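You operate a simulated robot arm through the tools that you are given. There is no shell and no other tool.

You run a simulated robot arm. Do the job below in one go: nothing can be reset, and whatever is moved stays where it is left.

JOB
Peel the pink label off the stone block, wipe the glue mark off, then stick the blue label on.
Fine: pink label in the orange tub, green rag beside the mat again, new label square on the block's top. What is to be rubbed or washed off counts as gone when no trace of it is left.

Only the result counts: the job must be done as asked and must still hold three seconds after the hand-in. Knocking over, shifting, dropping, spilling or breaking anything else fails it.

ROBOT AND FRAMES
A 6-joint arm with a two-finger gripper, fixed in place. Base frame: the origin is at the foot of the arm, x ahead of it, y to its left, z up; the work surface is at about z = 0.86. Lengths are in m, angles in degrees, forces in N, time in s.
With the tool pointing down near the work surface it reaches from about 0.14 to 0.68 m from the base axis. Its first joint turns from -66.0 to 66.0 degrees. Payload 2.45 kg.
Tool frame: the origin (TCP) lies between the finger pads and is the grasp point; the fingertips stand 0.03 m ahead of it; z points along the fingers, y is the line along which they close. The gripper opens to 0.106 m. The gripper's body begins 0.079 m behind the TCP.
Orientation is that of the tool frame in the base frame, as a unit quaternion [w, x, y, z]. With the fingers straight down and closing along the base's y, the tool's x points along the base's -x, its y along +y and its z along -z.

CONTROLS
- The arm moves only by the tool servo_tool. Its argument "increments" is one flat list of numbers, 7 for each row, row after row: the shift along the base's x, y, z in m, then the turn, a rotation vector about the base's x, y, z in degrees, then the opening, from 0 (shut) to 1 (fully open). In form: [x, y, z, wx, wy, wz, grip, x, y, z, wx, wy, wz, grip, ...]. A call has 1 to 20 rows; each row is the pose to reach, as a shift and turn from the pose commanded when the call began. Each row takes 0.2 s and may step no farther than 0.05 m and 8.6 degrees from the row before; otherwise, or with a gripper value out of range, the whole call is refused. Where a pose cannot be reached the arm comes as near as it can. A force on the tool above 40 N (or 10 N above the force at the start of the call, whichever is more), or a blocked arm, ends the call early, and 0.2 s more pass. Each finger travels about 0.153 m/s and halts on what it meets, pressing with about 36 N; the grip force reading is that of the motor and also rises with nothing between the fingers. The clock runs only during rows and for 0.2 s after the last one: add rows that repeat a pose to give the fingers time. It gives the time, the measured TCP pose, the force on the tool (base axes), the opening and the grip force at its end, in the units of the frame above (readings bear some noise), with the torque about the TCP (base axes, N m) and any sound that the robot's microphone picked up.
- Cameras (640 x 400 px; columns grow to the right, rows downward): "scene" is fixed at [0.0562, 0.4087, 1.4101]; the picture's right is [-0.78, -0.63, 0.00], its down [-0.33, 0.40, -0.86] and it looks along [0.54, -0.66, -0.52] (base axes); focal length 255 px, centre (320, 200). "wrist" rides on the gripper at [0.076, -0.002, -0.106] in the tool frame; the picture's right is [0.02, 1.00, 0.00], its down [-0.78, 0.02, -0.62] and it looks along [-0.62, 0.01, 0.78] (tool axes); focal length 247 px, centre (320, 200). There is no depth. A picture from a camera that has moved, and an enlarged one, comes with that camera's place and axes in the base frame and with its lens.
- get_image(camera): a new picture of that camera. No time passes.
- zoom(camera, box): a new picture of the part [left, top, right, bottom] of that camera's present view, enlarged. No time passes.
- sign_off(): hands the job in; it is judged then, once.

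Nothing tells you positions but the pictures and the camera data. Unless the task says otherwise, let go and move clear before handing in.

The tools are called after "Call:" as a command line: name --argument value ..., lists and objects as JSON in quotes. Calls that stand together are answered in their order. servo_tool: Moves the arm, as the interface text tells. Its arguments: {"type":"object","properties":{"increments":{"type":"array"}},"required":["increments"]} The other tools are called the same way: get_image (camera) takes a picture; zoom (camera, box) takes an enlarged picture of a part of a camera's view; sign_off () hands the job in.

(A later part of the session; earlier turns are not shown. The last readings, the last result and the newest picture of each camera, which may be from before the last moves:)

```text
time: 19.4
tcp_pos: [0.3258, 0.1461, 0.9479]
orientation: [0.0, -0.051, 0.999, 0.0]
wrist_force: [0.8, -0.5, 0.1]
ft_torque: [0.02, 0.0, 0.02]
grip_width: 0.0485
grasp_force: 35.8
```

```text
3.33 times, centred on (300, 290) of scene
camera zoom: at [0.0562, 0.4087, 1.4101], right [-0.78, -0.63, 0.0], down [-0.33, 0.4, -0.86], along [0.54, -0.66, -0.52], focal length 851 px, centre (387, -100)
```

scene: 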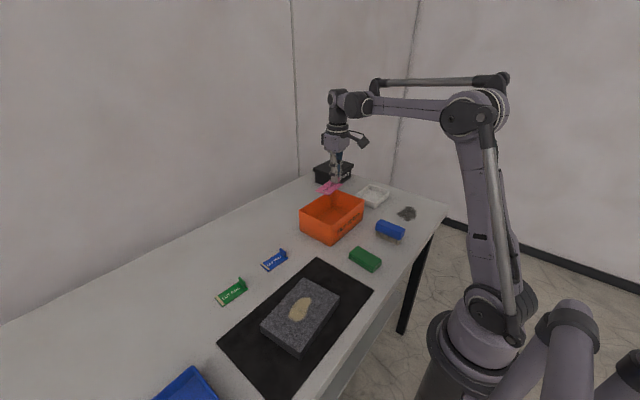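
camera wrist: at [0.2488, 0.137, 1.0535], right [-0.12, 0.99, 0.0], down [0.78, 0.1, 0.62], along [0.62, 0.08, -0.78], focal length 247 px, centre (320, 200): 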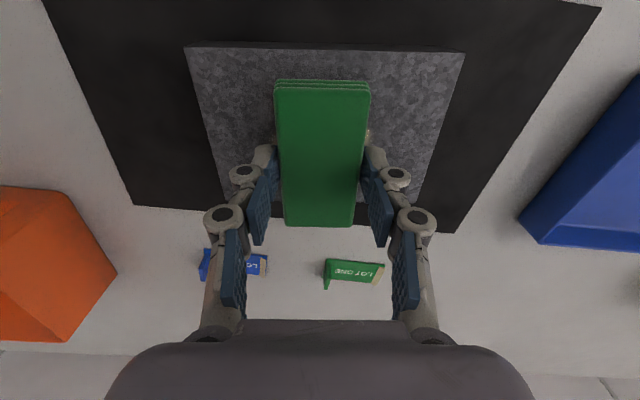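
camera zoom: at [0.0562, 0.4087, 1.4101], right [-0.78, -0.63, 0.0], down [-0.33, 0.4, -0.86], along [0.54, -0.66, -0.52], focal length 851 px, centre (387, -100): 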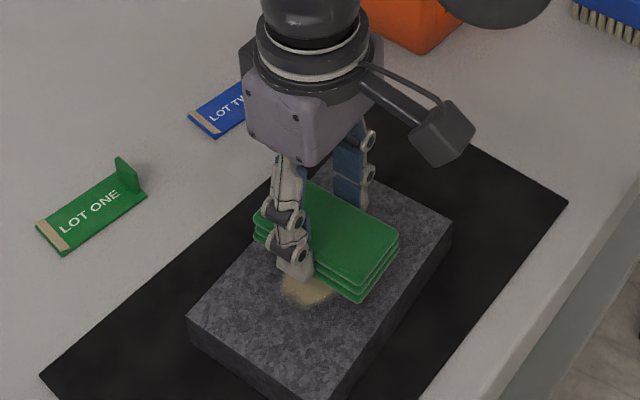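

The rag hovers roughly 2 cm above the glue mark, aligned with the block. I'll lower it gently and watch for contact force.

Call:
servo_tool --increments '[0, 0, -0.01, 0, 0, 0, 0, 0, 0, -0.016, 0, 0, 0, 0, 0, 0, -0.019, 0, 0, 0, 0]'

Call:
zoom --camera "scene" --box '[260, 260, 350, 330]'

```text
time: 20.4
tcp_pos: [0.3237, 0.1472, 0.9296]
orientation: [0.0, -0.051, 0.999, -0.001]
wrist_force: [-1.3, -0.5, 13.9]
ft_torque: [0.04, -0.07, 0.0]
grip_width: 0.0487
grasp_force: 35.7
stopped in row 3: the force on the tool passed its limit at 43 N (the readings are from after the stop); the commanded pose is now the measured one
```

```text
5.71 times, centred on (305, 295) of scene
camera zoom: at [0.056, 0.4086, 1.4101], right [-0.78, -0.63, 0.0], down [-0.33, 0.4, -0.86], along [0.54, -0.66, -0.52], focal length 1458 px, centre (406, -343)
```

zoom: 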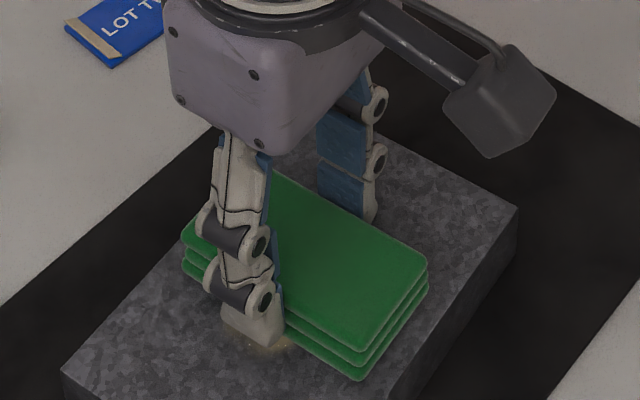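

The rag is pressing on the block with about 14 N at TCP z ≈ 0.9296. I'll wipe back and forth along the block's long side over the mark.

Call:
servo_tool --increments '[-0.001, 0.01, 0.0003, 0, 0, 0, 0, -0.002, 0.02, 0.0003, 0, 0, 0, 0, -0.003, 0.03, 0.0003, 0, 0, 0, 0, -0.0045, 0.0448, 0.0003, 0, 0, 0, 0, -0.003, 0.03, 0.0003, 0, 0, 0, 0, -0.0015, 0.0149, 0.0003, 0, 0, 0, 0, 0, 0, 0.0003, 0, 0, 0, 0, 0.0015, -0.0149, 0.0003, 0, 0, 0, 0, 0.003, -0.03, 0.0003, 0, 0, 0, 0, 0.0045, -0.0448, 0.0003, 0, 0, 0, 0, 0.003, -0.03, 0.0003, 0, 0, 0, 0, 0.0015, -0.0149, 0.0003, 0, 0, 0, 0, 0, 0, 0.0003, 0, 0, 0, 0]'

Call:
zoom --camera "scene" --box '[250, 250, 360, 350]'

```text
time: 21.4
tcp_pos: [0.3196, 0.187, 0.9297]
orientation: [-0.001, -0.049, 0.999, -0.003]
wrist_force: [-2.4, -1.9, 12.6]
ft_torque: [0.05, 0.0, 0.02]
grip_width: 0.0488
grasp_force: 36.5
stopped in row 5: the force on the tool passed its limit at 40 N (the readings are from after the stop); the commanded pose is now the measured one
```

```text
4.00 times, centred on (305, 300) of scene
camera zoom: at [0.056, 0.4086, 1.4101], right [-0.78, -0.63, 0.0], down [-0.33, 0.4, -0.86], along [0.54, -0.66, -0.52], focal length 1021 px, centre (380, -200)
```

zoom: 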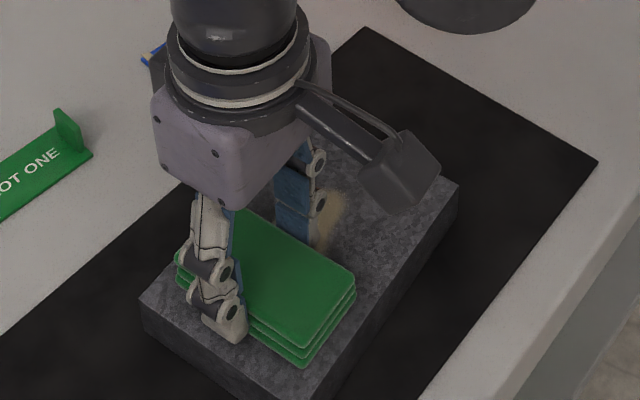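

The stroke reversed with too much force. I'll ease up a little to find a lighter contact before continuing.

Call:
servo_tool --increments '[0, 0, 0.0008, 0, 0, 0, 0, 0, 0, 0.0008, 0, 0, 0, 0]'

```text
time: 22.0
tcp_pos: [0.3206, 0.1868, 0.9295]
orientation: [0.0, -0.05, 0.999, -0.003]
wrist_force: [0.0, -1.1, -0.1]
ft_torque: [0.07, -0.01, 0.0]
grip_width: 0.0487
grasp_force: 35.3
```

Call:
servo_tool --increments '[0, 0, -0.0004, 0, 0, 0, 0, 0, 0, -0.0004, 0, 0, 0, 0]'

```text
time: 22.6
tcp_pos: [0.3198, 0.1872, 0.9291]
orientation: [0.0, -0.05, 0.999, -0.003]
wrist_force: [-0.7, -0.6, -0.8]
ft_torque: [-0.02, -0.03, 0.03]
grip_width: 0.0483
grasp_force: 36.3
```

Call:
servo_tool --increments '[0, 0, 0, 0.34, 0, 0, 0, 0, 0, -0.0003, 0.34, 0, 0, 0, 0, 0, -0.0003, 0.34, 0, 0, 0]'

```text
time: 23.4
tcp_pos: [0.3199, 0.1866, 0.9292]
orientation: [0.001, -0.049, 0.999, 0.001]
wrist_force: [1.0, 1.3, 5.1]
ft_torque: [-0.08, 0.0, 0.04]
grip_width: 0.0485
grasp_force: 36.0
```

Contact is now about 5 N. Wiping toward the other end slowly.

Call:
servo_tool --increments '[0.001, -0.01, 0, 0, 0, 0, 0, 0.002, -0.02, 0, 0, 0, 0, 0, 0.003, -0.03, 0, 0, 0, 0, 0, 0.004, -0.04, 0, 0, 0, 0, 0, 0.005, -0.05, 0, 0, 0, 0, 0, 0.006, -0.06, 0, 0, 0, 0, 0, 0.007, -0.07, 0, 0, 0, 0, 0, 0.008, -0.08, 0, 0, 0, 0, 0]'

Call:
zoom --camera "scene" --box '[250, 250, 360, 350]'

```text
time: 24.8
tcp_pos: [0.3252, 0.1289, 0.9287]
orientation: [0.0, -0.05, 0.999, 0.003]
wrist_force: [-2.4, 1.4, 11.9]
ft_torque: [-0.07, -0.08, -0.02]
grip_width: 0.0486
grasp_force: 36.3
stopped in row 6: the force on the tool passed its limit at 40 N (the readings are from after the stop); the commanded pose is now the measured one
```

```text
4.00 times, centred on (305, 300) of scene
camera zoom: at [0.0561, 0.4087, 1.4101], right [-0.78, -0.63, 0.0], down [-0.33, 0.4, -0.86], along [0.54, -0.66, -0.52], focal length 1021 px, centre (380, -200)
```

zoom: 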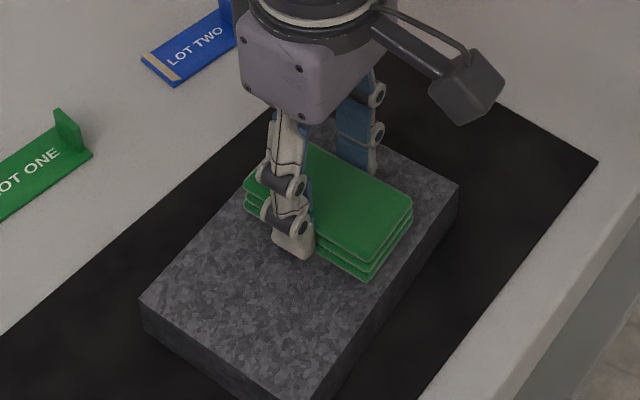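

The wiped half already looks clean. I'll ease off, straighten the tool and continue the stroke.

Call:
servo_tool --increments '[0, 0, 0.0007, -0.3, 0, 0, 0, 0, 0, 0.0007, -0.3, 0, 0, 0]'

```text
time: 25.4
tcp_pos: [0.3255, 0.1301, 0.9295]
orientation: [0.0, -0.05, 0.999, 0.0]
wrist_force: [0.6, 0.5, 0.3]
ft_torque: [0.02, -0.03, -0.01]
grip_width: 0.0484
grasp_force: 35.9
```

Call:
servo_tool --increments '[0, 0, -0.0004, 0, 0, 0, 0, 0, 0, -0.0004, 0, 0, 0, 0]'

```text
time: 26.0
tcp_pos: [0.3256, 0.1291, 0.9286]
orientation: [0.0, -0.051, 0.999, 0.001]
wrist_force: [0.7, -1.0, 0.0]
ft_torque: [0.01, -0.02, -0.01]
grip_width: 0.0488
grasp_force: 36.1
```

Call:
servo_tool --increments '[0, 0, -0.0003, 0, 0, 0, 0, 0, 0, -0.0003, 0, 0, 0, 0]'

```text
time: 26.6
tcp_pos: [0.3261, 0.13, 0.9288]
orientation: [0.0, -0.05, 0.999, -0.001]
wrist_force: [-1.8, -0.7, 13.4]
ft_torque: [0.16, 0.01, 0.01]
grip_width: 0.0485
grasp_force: 36.2
```

Call:
servo_tool --increments '[0.0005, -0.005, 0.0002, 0, 0, 0, 0, 0.001, -0.01, 0.0002, 0, 0, 0, 0, 0.0015, -0.015, 0.0002, 0, 0, 0, 0, 0.002, -0.02, 0.0002, 0, 0, 0, 0, 0.0025, -0.025, 0.0002, 0, 0, 0, 0, 0.003, -0.03, 0.0002, 0, 0, 0, 0]'

Call:
zoom --camera "scene" --box '[250, 250, 360, 350]'

```text
time: 28.0
tcp_pos: [0.3275, 0.0983, 0.9292]
orientation: [-0.001, -0.051, 0.999, 0.0]
wrist_force: [-0.6, -0.3, -0.5]
ft_torque: [0.04, -0.01, -0.01]
grip_width: 0.0488
grasp_force: 35.8
```

```text
4.00 times, centred on (305, 300) of scene
camera zoom: at [0.0562, 0.4087, 1.4101], right [-0.78, -0.63, 0.0], down [-0.33, 0.4, -0.86], along [0.54, -0.66, -0.52], focal length 1021 px, centre (380, -200)
```

zoom: 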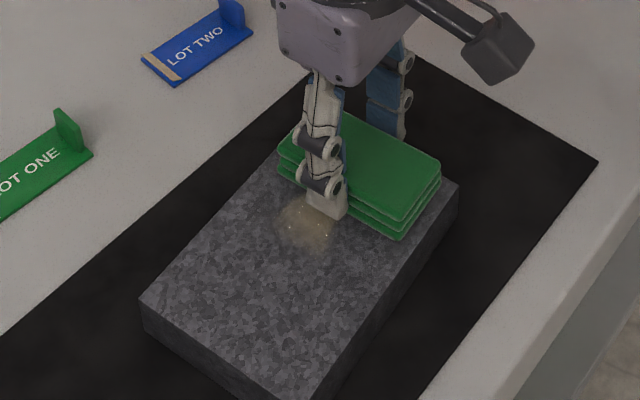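

The mark is fading: only a faint patch remains around the middle. I'll press lightly again and wipe back across it.

Call:
servo_tool --increments '[0, 0, -0.0003, 0, 0, 0, 0, 0, 0, -0.0003, 0, 0, 0, 0]'

```text
time: 28.6
tcp_pos: [0.3278, 0.0987, 0.9295]
orientation: [-0.001, -0.051, 0.999, 0.0]
wrist_force: [-2.8, -1.9, 19.1]
ft_torque: [0.07, 0.05, 0.02]
grip_width: 0.049
grasp_force: 36.4
```

Call:
servo_tool --increments '[-0.0005, 0.005, 0.00012, 0, 0, 0, 0, -0.001, 0.01, 0.00012, 0, 0, 0, 0, -0.0015, 0.015, 0.00012, 0, 0, 0, 0, -0.002, 0.02, 0.00012, 0, 0, 0, 0, -0.0025, 0.025, 0.00012, 0, 0, 0, 0, -0.003, 0.03, 0.00012, 0, 0, 0, 0, -0.0035, 0.035, 0.00012, 0, 0, 0, 0, -0.004, 0.04, 0.00012, 0, 0, 0, 0]'

Call:
zoom --camera "scene" --box '[250, 250, 360, 350]'

```text
time: 30.4
tcp_pos: [0.3241, 0.139, 0.9288]
orientation: [0.0, -0.05, 0.999, 0.0]
wrist_force: [0.1, -2.0, 4.2]
ft_torque: [-0.11, -0.05, 0.01]
grip_width: 0.0484
grasp_force: 36.2
```

```text
4.00 times, centred on (305, 300) of scene
camera zoom: at [0.0562, 0.4086, 1.4101], right [-0.78, -0.63, 0.0], down [-0.33, 0.4, -0.86], along [0.54, -0.66, -0.52], focal length 1021 px, centre (380, -200)
```

zoom: 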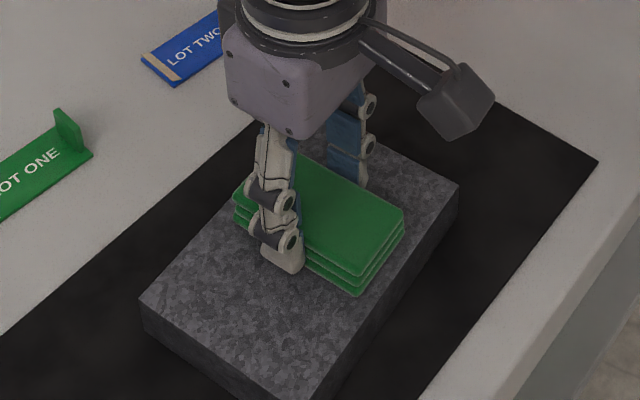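

Contact held at about 4 N. I'll continue with more light strokes back and forth.

Call:
servo_tool --increments '[-0.0005, 0.005, 0, 0, 0, 0, 0, -0.001, 0.01, 0, 0, 0, 0, 0, -0.0015, 0.015, 0, 0, 0, 0, 0, -0.002, 0.02, 0, 0, 0, 0, 0, -0.0025, 0.025, 0, 0, 0, 0, 0, -0.003, 0.03, 0, 0, 0, 0, 0, -0.0035, 0.035, 0, 0, 0, 0, 0, -0.004, 0.04, 0, 0, 0, 0, 0]'

Call:
zoom --camera "scene" --box '[250, 250, 360, 350]'

Call:
zoom --camera "wrist" --box '[130, 20, 450, 220]'

```text
time: 32.2
tcp_pos: [0.3216, 0.179, 0.9283]
orientation: [0.0, -0.051, 0.999, -0.001]
wrist_force: [0.1, -14.4, 26.0]
ft_torque: [-0.54, 0.01, 0.06]
grip_width: 0.0488
grasp_force: 36.3
```

```text
4.00 times, centred on (305, 300) of scene
camera zoom: at [0.056, 0.4082, 1.4103], right [-0.78, -0.63, 0.0], down [-0.33, 0.4, -0.86], along [0.54, -0.66, -0.52], focal length 1021 px, centre (380, -200)
```

zoom: 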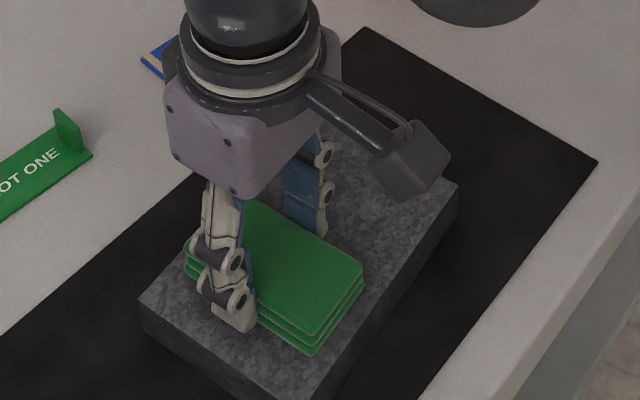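

```text
2.00 times, centred on (290, 120) of wrist
camera zoom: at [0.2444, 0.1695, 1.0337], right [-0.12, 0.99, 0.0], down [0.78, 0.1, 0.62], along [0.62, 0.07, -0.78], focal length 494 px, centre (380, 360)
```

zoom: 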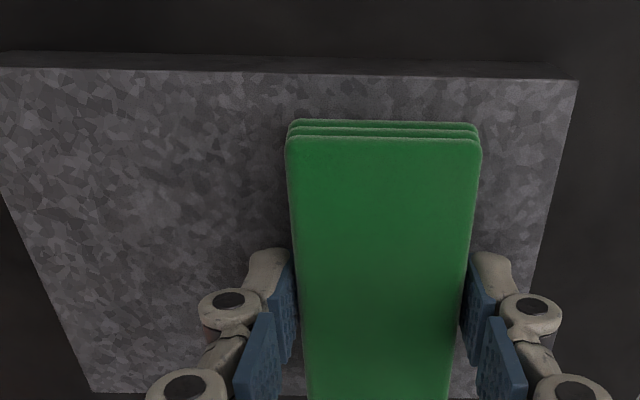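

Force rose to 26 N on this side; the block's position is unchanged. I'll lift the rag and inspect the surface.

Call:
servo_tool --increments '[0, 0, 0.003, 0, 0, 0, 0, 0, 0, 0.03, 0, 0, 0, 0, -0.002, 0.02, 0.07, 0, 0, 0, 0, -0.006, 0.06, 0.09, 0, 0, 0, 0]'

Call:
zoom --camera "scene" --box '[250, 250, 360, 350]'

Call:
get_image --camera "wrist"

```text
time: 33.2
tcp_pos: [0.3148, 0.2404, 1.0181]
orientation: [0.0, -0.05, 0.999, 0.0]
wrist_force: [0.6, -0.3, 0.1]
ft_torque: [-0.03, 0.02, 0.0]
grip_width: 0.0488
grasp_force: 36.1
```

```text
4.00 times, centred on (305, 300) of scene
camera zoom: at [0.0563, 0.4087, 1.4101], right [-0.78, -0.63, 0.0], down [-0.33, 0.4, -0.86], along [0.54, -0.66, -0.52], focal length 1021 px, centre (380, -200)
```

zoom: 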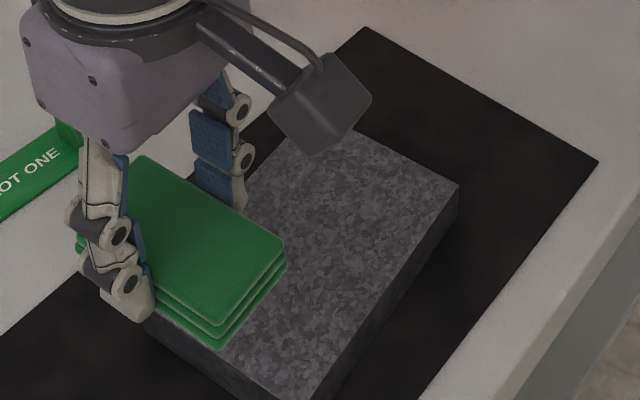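

```text
taken
camera wrist: at [0.2389, 0.2299, 1.1239], right [-0.12, 0.99, 0.0], down [0.78, 0.1, 0.62], along [0.62, 0.08, -0.78], focal length 247 px, centre (320, 200)
```

wrist: 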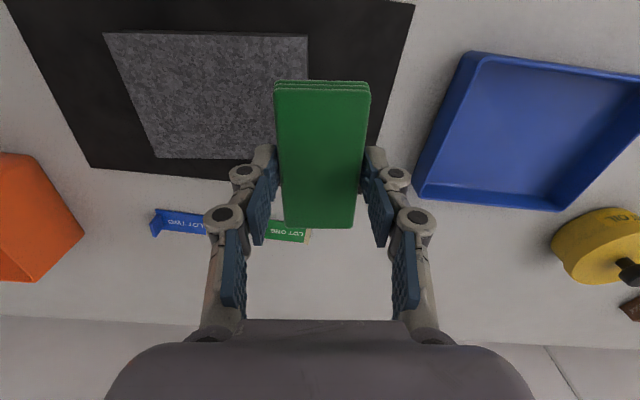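

The surface looks clean from here, but the view is partly blocked. I'll move the rag back over its original spot and inspect the block unobstructed.

Call:
servo_tool --increments '[-0.0011, -0.0431, 0, 0, 0, -1.28, 0, -0.0022, -0.0863, 0, 0, 0, -2.56, 0, -0.0033, -0.1294, 0, 0, 0, -3.84, 0, -0.0044, -0.1726, 0, 0, 0, -5.12, 0, -0.0055, -0.2157, 0, 0, 0, -6.4, 0, -0.0066, -0.2588, 0, 0, 0, -7.68, 0, -0.0077, -0.302, 0, 0, 0, -8.96, 0, -0.0088, -0.3451, 0, 0, 0, -10.25, 0]'

Call:
zoom --camera "scene" --box '[260, 270, 345, 350]'

Call:
zoom --camera "scene" --box '[280, 280, 325, 325]'

Call:
get_image --camera "wrist"

```text
time: 35.0
tcp_pos: [0.3044, -0.1063, 1.0189]
orientation: [0.0, 0.038, 0.999, 0.0]
wrist_force: [-0.3, -0.4, -0.4]
ft_torque: [-0.01, -0.02, 0.0]
grip_width: 0.0484
grasp_force: 35.5
```

```text
5.00 times, centred on (302, 310) of scene
camera zoom: at [0.0562, 0.4087, 1.4101], right [-0.78, -0.63, 0.0], down [-0.33, 0.4, -0.86], along [0.54, -0.66, -0.52], focal length 1276 px, centre (408, -350)
```

zoom: 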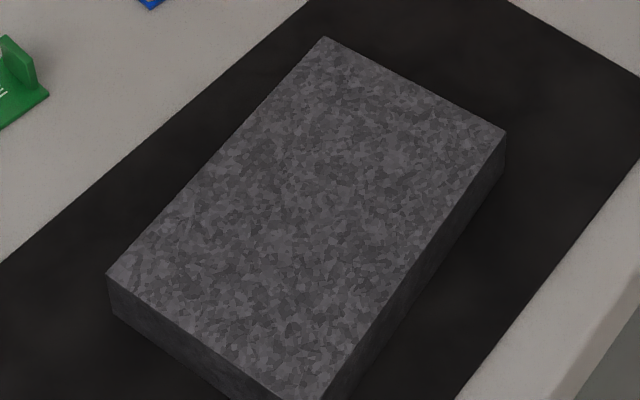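

```text
8.89 times, centred on (302, 302) of scene
camera zoom: at [0.0562, 0.4087, 1.4101], right [-0.78, -0.63, 0.0], down [-0.33, 0.4, -0.86], along [0.54, -0.66, -0.52], focal length 2269 px, centre (476, -711)
```

zoom: 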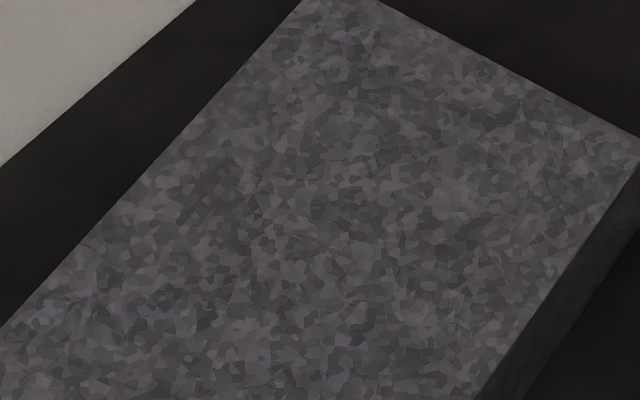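

```text
taken
camera wrist: at [0.2275, -0.1021, 1.1244], right [0.05, 1.0, 0.0], down [0.78, -0.04, 0.62], along [0.62, -0.03, -0.78], focal length 247 px, centre (320, 200)
```

wrist: 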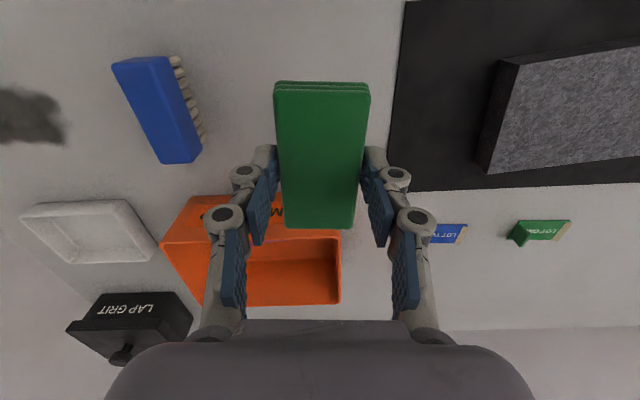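

The block hasn't moved and the mark seems gone. I'll check at higher magnification for any faint remnant before putting the rag down.

Call:
zoom --camera "scene" --box '[290, 285, 320, 305]'

Call:
zoom --camera "scene" --box '[280, 300, 310, 320]'

Call:
zoom --camera "scene" --box '[305, 290, 335, 310]'

Call:
zoom --camera "wrist" --box '[470, 30, 640, 180]'

```text
16.00 times, centred on (305, 295) of scene
camera zoom: at [0.0562, 0.4087, 1.4101], right [-0.78, -0.63, 0.0], down [-0.33, 0.4, -0.86], along [0.54, -0.66, -0.52], focal length 4084 px, centre (560, -1320)
```

zoom: 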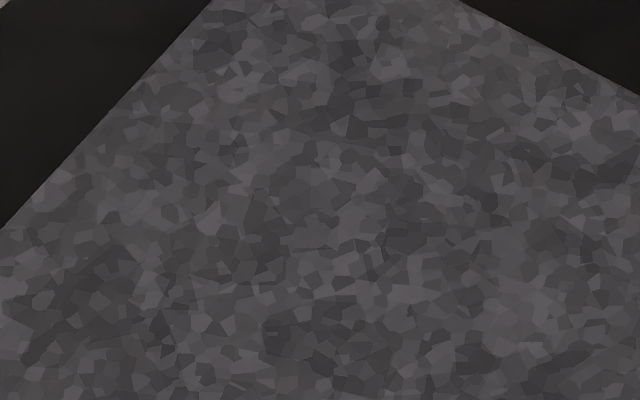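

```text
16.00 times, centred on (295, 310) of scene
camera zoom: at [0.0562, 0.4087, 1.4101], right [-0.78, -0.63, 0.0], down [-0.33, 0.4, -0.86], along [0.54, -0.66, -0.52], focal length 4084 px, centre (720, -1560)
```

zoom: 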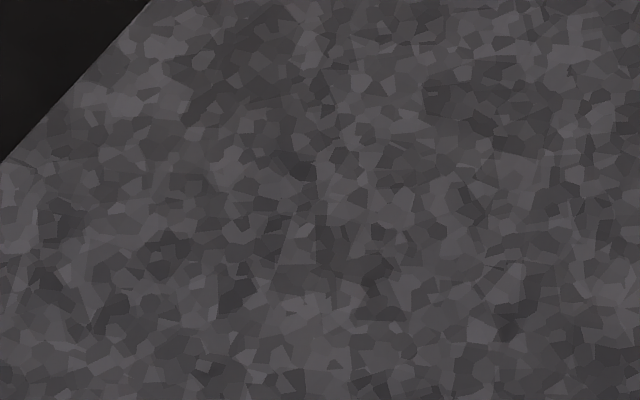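

```text
16.00 times, centred on (320, 300) of scene
camera zoom: at [0.0562, 0.4087, 1.4101], right [-0.78, -0.63, 0.0], down [-0.33, 0.4, -0.86], along [0.54, -0.66, -0.52], focal length 4084 px, centre (320, -1400)
```

zoom: 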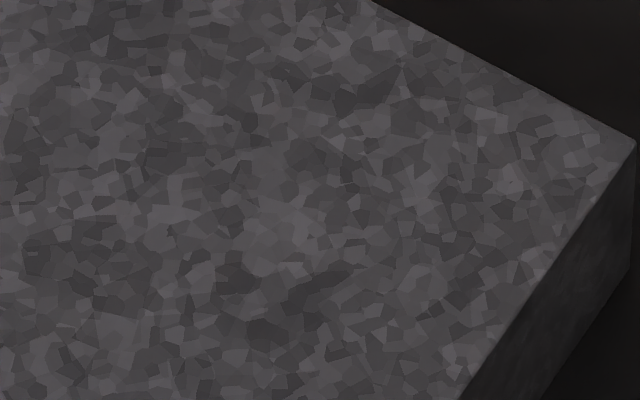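

```text
2.67 times, centred on (555, 105) of wrist
camera zoom: at [0.2275, -0.1021, 1.1244], right [0.05, 1.0, 0.0], down [0.78, -0.04, 0.62], along [0.62, -0.03, -0.78], focal length 659 px, centre (-307, 453)
```

zoom: 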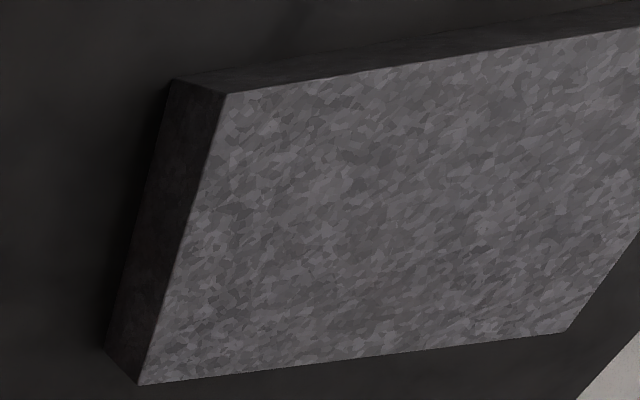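

No trace of glue is visible. I'll lower the rag back onto its original place beside the mat, slowly near the table.

Call:
servo_tool --increments '[0, 0, -0.04, 0, 0, 0, 0, 0, 0, -0.08, 0, 0, 0, 0, 0, 0, -0.105, 0, 0, 0, 0, 0, 0, -0.114, 0, 0, 0, 0, 0, 0, -0.119, 0, 0, 0, 0]'

Call:
zoom --camera "scene" --box '[320, 210, 410, 280]'

```text
time: 36.2
tcp_pos: [0.3064, -0.1053, 0.8988]
orientation: [0.0, 0.038, 0.999, 0.0]
wrist_force: [-0.7, -0.4, -0.3]
ft_torque: [-0.01, 0.0, 0.0]
grip_width: 0.0486
grasp_force: 36.1
```

```text
5.71 times, centred on (365, 245) of scene
camera zoom: at [0.0562, 0.4087, 1.4101], right [-0.78, -0.63, 0.0], down [-0.33, 0.4, -0.86], along [0.54, -0.66, -0.52], focal length 1458 px, centre (63, -57)
```

zoom: 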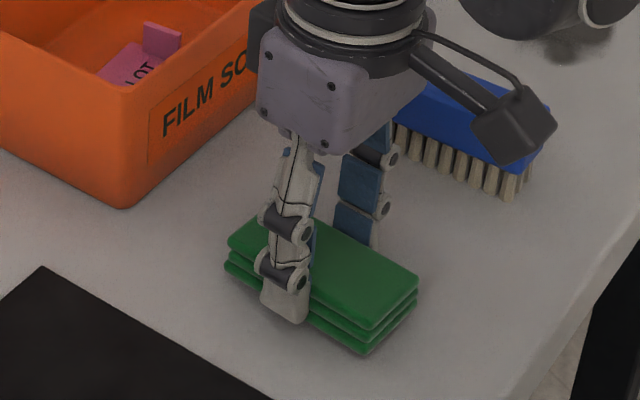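

Call:
servo_tool --increments '[0, 0, -0.001, 0, 0, 0, 0, 0, 0, -0.0018, 0, 0, 0, 0]'

```text
time: 36.8
tcp_pos: [0.3065, -0.1053, 0.8975]
orientation: [0.0, 0.039, 0.999, 0.0]
wrist_force: [-0.2, 0.2, -0.6]
ft_torque: [-0.01, 0.01, 0.02]
grip_width: 0.0488
grasp_force: 36.2
```

Call:
servo_tool --increments '[0, 0, -0.0006, 0, 0, 0, 0, 0, 0, -0.0012, 0, 0, 0, 0]'

```text
time: 37.4
tcp_pos: [0.3068, -0.106, 0.8974]
orientation: [0.0, 0.038, 0.999, 0.001]
wrist_force: [0.4, 0.8, -0.5]
ft_torque: [0.01, -0.02, 0.0]
grip_width: 0.0491
grasp_force: 36.1
```

Call:
servo_tool --increments '[0, 0, -0.0005, 0, 0, 0, 0, 0, 0, -0.0008, 0, 0, 0, 0]'

Call:
zoom --camera "scene" --box '[345, 235, 390, 275]'

```text
time: 38.0
tcp_pos: [0.3053, -0.1059, 0.8967]
orientation: [0.0, 0.038, 0.999, 0.0]
wrist_force: [-0.6, 0.5, 3.3]
ft_torque: [-0.07, -0.14, -0.02]
grip_width: 0.0486
grasp_force: 36.1
```

```text
10.00 times, centred on (368, 255) of scene
camera zoom: at [0.0562, 0.4087, 1.4101], right [-0.78, -0.63, 0.0], down [-0.33, 0.4, -0.86], along [0.54, -0.66, -0.52], focal length 2552 px, centre (-155, -350)
```

zoom: 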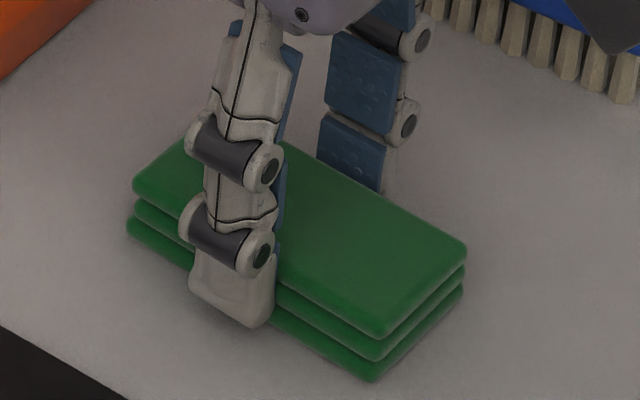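

The rag touches the table (3 N). Releasing and lifting straight up.

Call:
servo_tool --increments '[0, 0, 0, 0, 0, 0, 0.5, 0, 0, 0, 0, 0, 0, 0.65, 0, 0, 0, 0, 0, 0, 0.65, 0, 0, 0.02, 0, 0, 0, 0.65, 0, 0, 0.06, 0, 0, 0, 0.65, 0, 0, 0.1, 0, 0, 0, 0.65]'

Call:
get_image --camera "wrist"

Call:
zoom --camera "scene" --box '[310, 190, 430, 290]'

```text
time: 39.4
tcp_pos: [0.3069, -0.1055, 0.9951]
orientation: [0.0, 0.038, 0.999, 0.0]
wrist_force: [0.8, -0.1, 0.2]
ft_torque: [0.02, 0.01, 0.01]
grip_width: 0.0687
grasp_force: 0.0
```

```text
taken
camera wrist: at [0.2304, -0.1021, 1.0998], right [0.06, 1.0, 0.0], down [0.78, -0.04, 0.62], along [0.62, -0.03, -0.78], focal length 247 px, centre (320, 200)
```

wrist: 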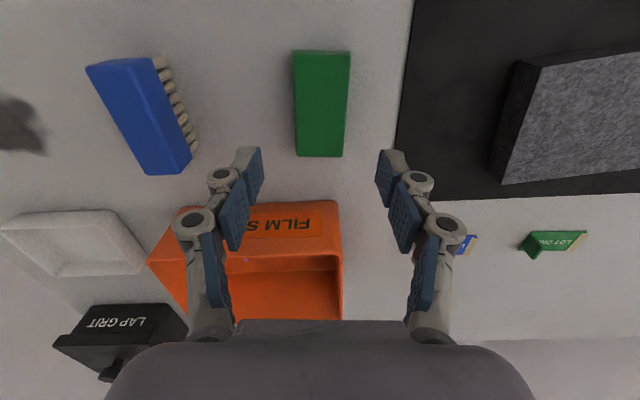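

```text
4.00 times, centred on (370, 240) of scene
camera zoom: at [0.0562, 0.4087, 1.4101], right [-0.78, -0.63, 0.0], down [-0.33, 0.4, -0.86], along [0.54, -0.66, -0.52], focal length 1021 px, centre (120, 40)
```

zoom: 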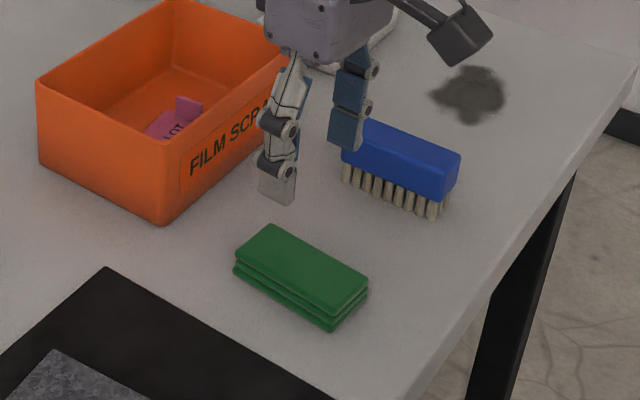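

The rag is back in its original place. Now a close top-down check of the block with the wrist camera before fetching the blue label.

Call:
servo_tool --increments '[-0.0113, 0.0417, 0, 0, 0, 1.7, 0.65, -0.0227, 0.0833, 0, 0, 0, 3.4, 0.65, -0.034, 0.125, 0, 0, 0, 5.1, 0.65, -0.0453, 0.1667, 0, 0, 0, 6.8, 0.65, -0.0567, 0.2083, 0, 0, 0, 8.5, 0.65, -0.068, 0.25, 0, 0, 0, 10.25, 0.65]'

Call:
get_image --camera "wrist"

Call:
zoom --camera "wrist" --box '[220, 110, 440, 240]'

Call:
zoom --camera "wrist" --box '[270, 140, 370, 210]'

```text
time: 40.8
tcp_pos: [0.2392, 0.145, 0.9979]
orientation: [0.001, -0.051, 0.999, 0.0]
wrist_force: [0.1, 0.1, -0.3]
ft_torque: [-0.03, 0.01, -0.03]
grip_width: 0.0689
grasp_force: 0.1
```

```text
taken
camera wrist: at [0.1629, 0.1351, 1.1041], right [-0.12, 0.99, 0.0], down [0.78, 0.1, 0.62], along [0.62, 0.08, -0.78], focal length 247 px, centre (320, 200)
```

wrist: 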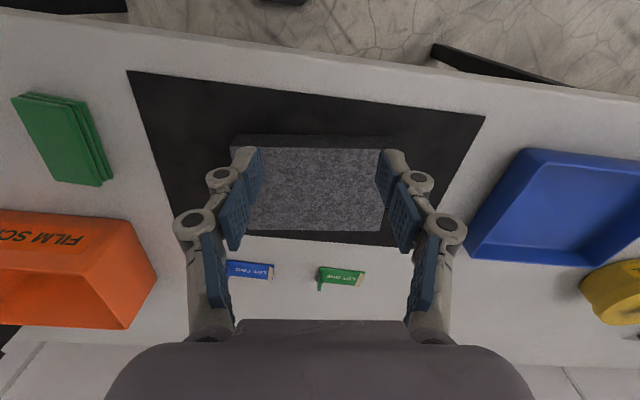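

```text
2.91 times, centred on (330, 175) of wrist
camera zoom: at [0.1629, 0.1351, 1.1041], right [-0.12, 0.99, 0.0], down [0.78, 0.1, 0.62], along [0.62, 0.08, -0.78], focal length 718 px, centre (291, 273)
```

zoom: 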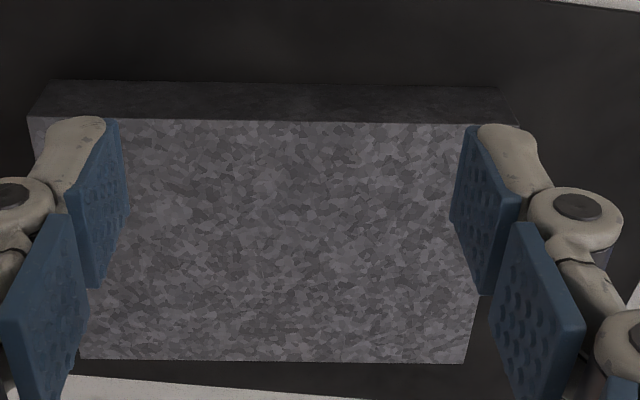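

```text
5.71 times, centred on (320, 175) of wrist
camera zoom: at [0.1629, 0.1351, 1.1041], right [-0.12, 0.99, 0.0], down [0.78, 0.1, 0.62], along [0.62, 0.08, -0.78], focal length 1411 px, centre (320, 343)
```

zoom: 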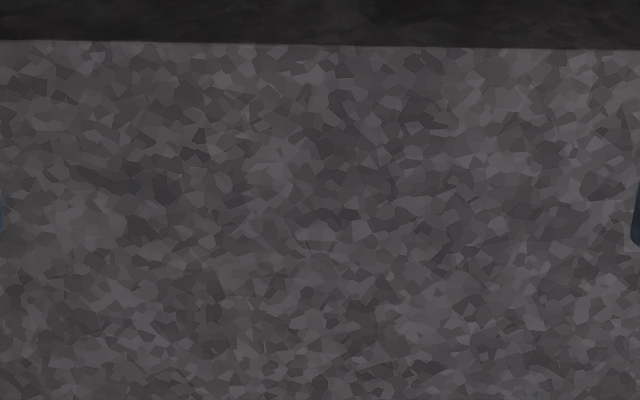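

The block is clean and still at the same place and yaw (≈5.8°). Next I hover over the blue label's tab at about (0.509, 0.030), yaw −3.5°.

Call:
servo_tool --increments '[0.0387, -0.0163, 0, 0, 0, -1.32, 0.35, 0.0773, -0.0327, 0, 0, 0, -2.64, 0.35, 0.116, -0.049, 0, 0, 0, -3.96, 0.35, 0.1547, -0.0653, -0.01, 0, 0, -5.28, 0.35, 0.1934, -0.0816, -0.02, 0, 0, -6.6, 0.35, 0.232, -0.098, -0.035, 0, 0, -7.92, 0.35, 0.2707, -0.1143, -0.05, 0, 0, -9.25, 0.35, 0.2707, -0.1143, -0.05, 0, 0, -9.25, 0.35]'

Call:
get_image --camera "wrist"

Call:
zoom --camera "wrist" --box '[230, 90, 410, 210]'

Call:
zoom --camera "scene" --box '[220, 210, 330, 300]'

```text
time: 42.6
tcp_pos: [0.5097, 0.0291, 0.944]
orientation: [-0.001, 0.03, 1.0, 0.0]
wrist_force: [-0.2, 0.8, 0.6]
ft_torque: [-0.01, -0.02, -0.04]
grip_width: 0.037
grasp_force: 0.1
```

```text
taken
camera wrist: at [0.4331, 0.0328, 1.0499], right [0.04, 1.0, 0.0], down [0.78, -0.03, 0.62], along [0.62, -0.02, -0.78], focal length 247 px, centre (320, 200)
```

wrist: 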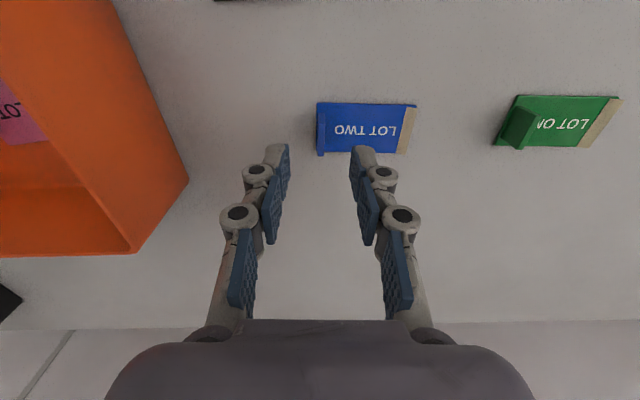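

```text
3.33 times, centred on (320, 150) of wrist
camera zoom: at [0.4331, 0.0328, 1.0499], right [0.04, 1.0, 0.0], down [0.78, -0.03, 0.62], along [0.62, -0.02, -0.78], focal length 823 px, centre (320, 367)
```

zoom: 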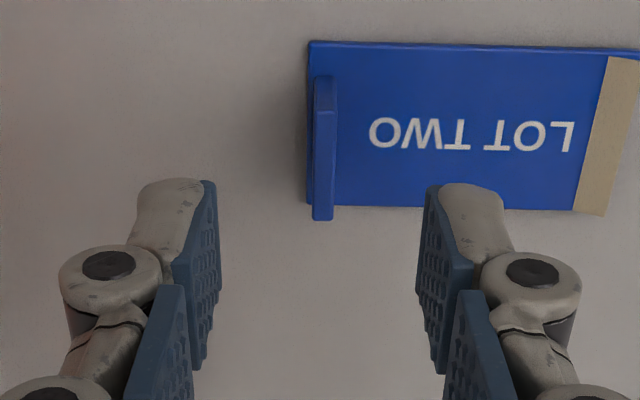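

```text
4.44 times, centred on (275, 255) of scene
camera zoom: at [0.0563, 0.4087, 1.4101], right [-0.78, -0.63, 0.0], down [-0.33, 0.4, -0.86], along [0.54, -0.66, -0.52], focal length 1134 px, centre (520, -44)
```

zoom: 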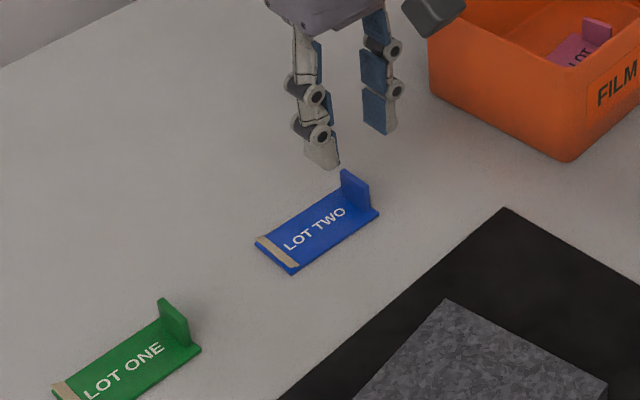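

The gripper is centred on the blue tab to within a millimetre. I'll lower to grip height (fingertips ~3 mm above the label) and close.

Call:
servo_tool --increments '[0, 0, -0.02, 0, 0, -0.1, 0.35, 0, 0, -0.038, 0, 0, -0.1, 0.35, 0, 0, -0.047, 0, 0, -0.1, 0.35, 0, 0, -0.047, 0, 0, -0.1, 0.35]'

Call:
zoom --camera "wrist" --box '[230, 90, 410, 210]'

Call:
zoom --camera "scene" --box '[240, 220, 310, 280]'

```text
time: 43.6
tcp_pos: [0.5094, 0.0295, 0.8984]
orientation: [0.0, 0.03, 1.0, 0.001]
wrist_force: [-0.7, -0.2, 0.2]
ft_torque: [0.0, 0.0, 0.0]
grip_width: 0.0374
grasp_force: 0.2
```

```text
3.33 times, centred on (320, 150) of wrist
camera zoom: at [0.4327, 0.0333, 1.0039], right [0.04, 1.0, 0.0], down [0.78, -0.03, 0.62], along [0.62, -0.03, -0.78], focal length 823 px, centre (320, 367)
```

zoom: 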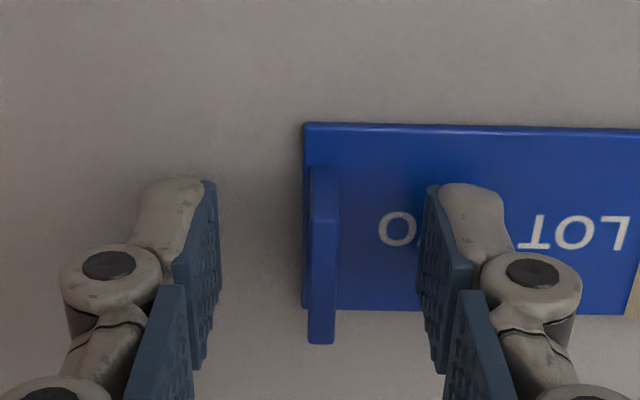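

```text
6.67 times, centred on (275, 250) of scene
camera zoom: at [0.0562, 0.4087, 1.4101], right [-0.78, -0.63, 0.0], down [-0.33, 0.4, -0.86], along [0.54, -0.66, -0.52], focal length 1702 px, centre (620, -133)
```

zoom: 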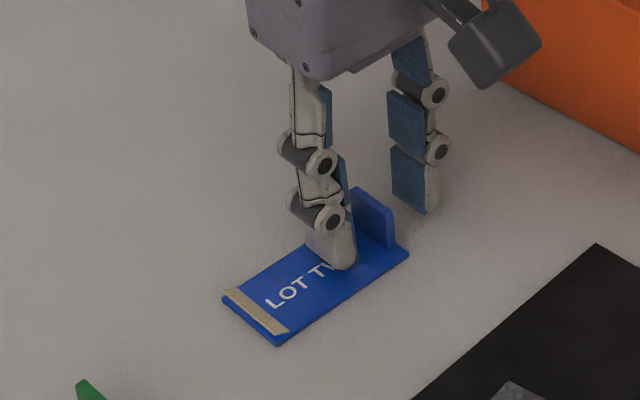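

Well centred. Closing on the tab.

Call:
servo_tool --increments '[0, 0, 0, 0, 0, 0, 0.2, 0, 0, 0, 0, 0, 0, 0.1, 0, 0, 0, 0, 0, 0, 0, 0, 0, 0, 0, 0, 0, 0]'

Call:
zoom --camera "wrist" --box '[230, 90, 410, 210]'

```text
time: 44.6
tcp_pos: [0.5088, 0.0307, 0.8987]
orientation: [0.0, 0.03, 1.0, 0.0]
wrist_force: [0.3, -1.0, 1.1]
ft_torque: [0.03, 0.0, -0.02]
grip_width: 0.006
grasp_force: 32.5
```

```text
3.33 times, centred on (320, 150) of wrist
camera zoom: at [0.4327, 0.0333, 1.004], right [0.04, 1.0, 0.0], down [0.78, -0.03, 0.62], along [0.62, -0.03, -0.78], focal length 823 px, centre (320, 367)
```

zoom: 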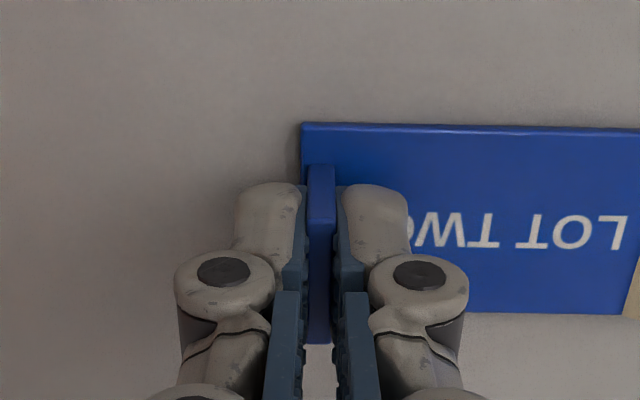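

The blue label is held. I'll lift it and carry it to hover above the block, turned to the block's yaw.

Call:
servo_tool --increments '[0, 0, 0.01, 0, 0, 0, 0, 0, 0, 0.05, 0, 0, 0, 0, 0, 0, 0.09, 0, 0, 0, 0, -0.0365, 0.0168, 0.09, 0, 0, 1.88, 0, -0.073, 0.0336, 0.09, 0, 0, 3.76, 0, -0.1094, 0.0504, 0.09, 0, 0, 5.64, 0, -0.1459, 0.0672, 0.09, 0, 0, 7.52, 0, -0.1824, 0.084, 0.09, 0, 0, 9.4, 0, -0.1824, 0.084, 0.06, 0, 0, 9.4, 0, -0.1824, 0.084, 0.06, 0, 0, 9.4, 0]'

Call:
get_image --camera "wrist"

Call:
zoom --camera "scene" --box '[250, 240, 350, 350]'

Call:
zoom --camera "wrist" --box '[200, 20, 460, 200]'

```text
time: 46.8
tcp_pos: [0.3235, 0.1137, 0.9597]
orientation: [0.001, -0.051, 0.999, 0.0]
wrist_force: [-0.2, -1.0, -0.7]
ft_torque: [-0.03, 0.0, 0.02]
grip_width: 0.0061
grasp_force: 32.7
```

```text
taken
camera wrist: at [0.2469, 0.1043, 1.0652], right [-0.12, 0.99, 0.0], down [0.78, 0.1, 0.62], along [0.62, 0.08, -0.78], focal length 247 px, centre (320, 200)
```

wrist: 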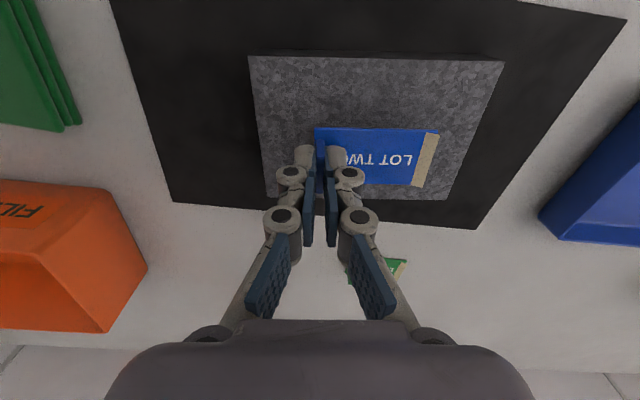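

```text
3.64 times, centred on (300, 295) of scene
camera zoom: at [0.0562, 0.4087, 1.4101], right [-0.78, -0.63, 0.0], down [-0.33, 0.4, -0.86], along [0.54, -0.66, -0.52], focal length 928 px, centre (393, -146)
```

zoom: 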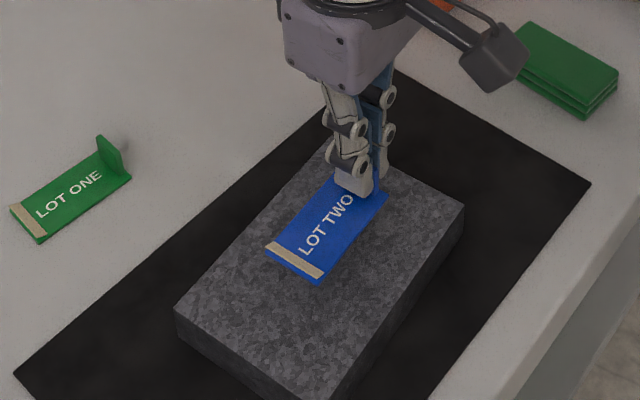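

```text
2.22 times, centred on (330, 110) of wrist
camera zoom: at [0.2469, 0.1043, 1.0652], right [-0.12, 0.99, 0.0], down [0.78, 0.1, 0.62], along [0.62, 0.08, -0.78], focal length 549 px, centre (298, 400)
```

zoom: 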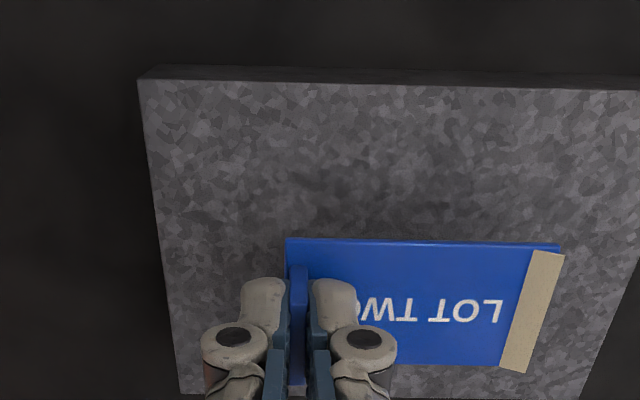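

The label hovers ~3 cm above the block, nearly centred; my measurements call for about +3 mm in x and +1 mm in y. I'll correct, go lower and re-measure.

Call:
servo_tool --increments '[0.003, 0.001, -0.01, 0, 0, 0, 0, 0.003, 0.001, -0.021, 0, 0, 0, 0, 0.003, 0.001, -0.021, 0, 0, 0, 0]'

Call:
get_image --camera "wrist"

Call:
zoom --camera "wrist" --box '[200, 10, 500, 200]'

Call:
zoom --camera "scene" --box '[250, 260, 350, 350]'

```text
time: 47.6
tcp_pos: [0.3281, 0.114, 0.9367]
orientation: [0.0, -0.051, 0.999, 0.0]
wrist_force: [0.6, 0.1, 1.0]
ft_torque: [-0.01, 0.04, 0.0]
grip_width: 0.0058
grasp_force: 32.8
```

```text
taken
camera wrist: at [0.2517, 0.1045, 1.0429], right [-0.12, 0.99, 0.0], down [0.78, 0.1, 0.62], along [0.62, 0.08, -0.78], focal length 247 px, centre (320, 200)
```

wrist: 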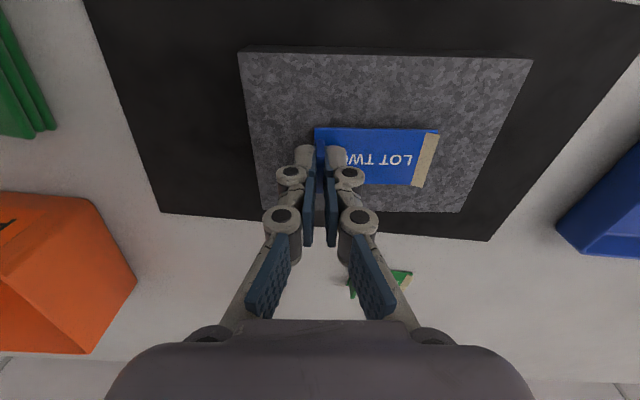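

```text
2.11 times, centred on (350, 105) of wrist
camera zoom: at [0.2517, 0.1045, 1.0429], right [-0.12, 0.99, 0.0], down [0.78, 0.1, 0.62], along [0.62, 0.08, -0.78], focal length 520 px, centre (257, 400)
```

zoom: 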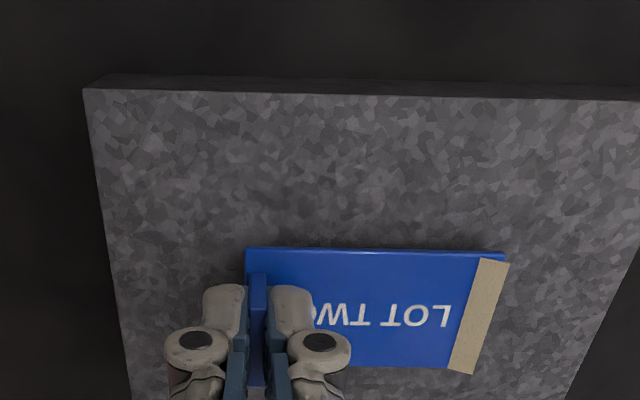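

```text
4.44 times, centred on (300, 305) of scene
camera zoom: at [0.0562, 0.4087, 1.4101], right [-0.78, -0.63, 0.0], down [-0.33, 0.4, -0.86], along [0.54, -0.66, -0.52], focal length 1134 px, centre (409, -267)
```

zoom: 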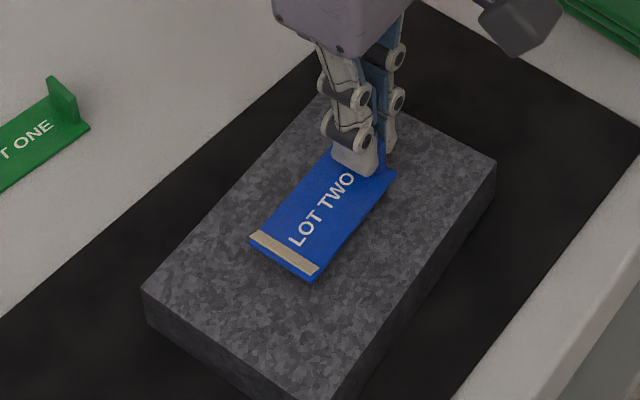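

The label centre is within ~2 mm of the block centre; a final small correction, then I lower toward the surface.

Call:
servo_tool --increments '[-0.0012, 0.0015, 0, 0, 0, 0.2, 0, -0.0012, 0.0015, -0.003, 0, 0, 0.2, 0, -0.0012, 0.0015, -0.0055, 0, 0, 0.2, 0]'

Call:
zoom --camera "scene" --box '[265, 275, 335, 325]'

```text
time: 48.4
tcp_pos: [0.3275, 0.117, 0.9321]
orientation: [0.0, -0.053, 0.999, 0.0]
wrist_force: [-0.1, -0.4, -0.1]
ft_torque: [-0.01, -0.01, -0.02]
grip_width: 0.0061
grasp_force: 32.7
```

```text
8.00 times, centred on (300, 300) of scene
camera zoom: at [0.0562, 0.4087, 1.4101], right [-0.78, -0.63, 0.0], down [-0.33, 0.4, -0.86], along [0.54, -0.66, -0.52], focal length 2042 px, centre (480, -600)
```

zoom: 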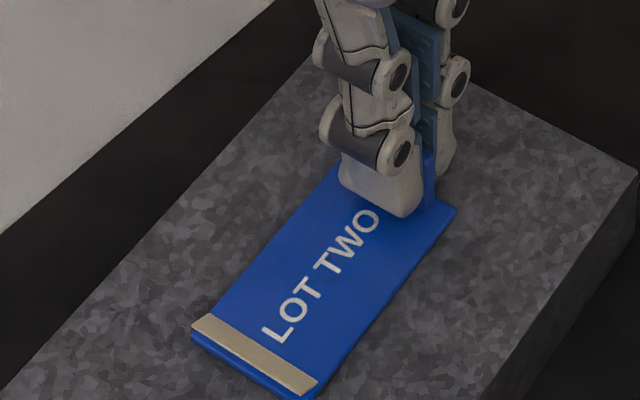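

Just above the surface now; stepping down in sub-millimetre steps until it touches.

Call:
servo_tool --increments '[0, 0, -0.0006, 0, 0, 0, 0, 0, 0, -0.0012, 0, 0, 0, 0]'

Call:
zoom --camera "wrist" --box '[200, 10, 500, 200]'

```text
time: 49.0
tcp_pos: [0.3287, 0.1177, 0.9306]
orientation: [-0.001, -0.053, 0.999, 0.0]
wrist_force: [-1.5, -0.9, 10.1]
ft_torque: [-0.02, 0.06, 0.07]
grip_width: 0.0061
grasp_force: 32.3
```

```text
2.11 times, centred on (350, 105) of wrist
camera zoom: at [0.2511, 0.1063, 1.0363], right [-0.13, 0.99, 0.0], down [0.78, 0.1, 0.62], along [0.62, 0.08, -0.78], focal length 520 px, centre (257, 400)
```

zoom: 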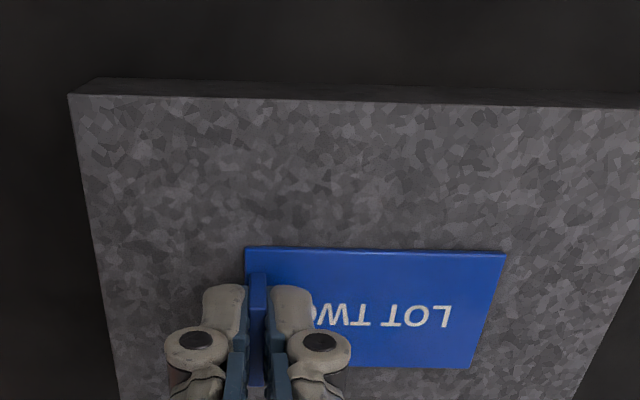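

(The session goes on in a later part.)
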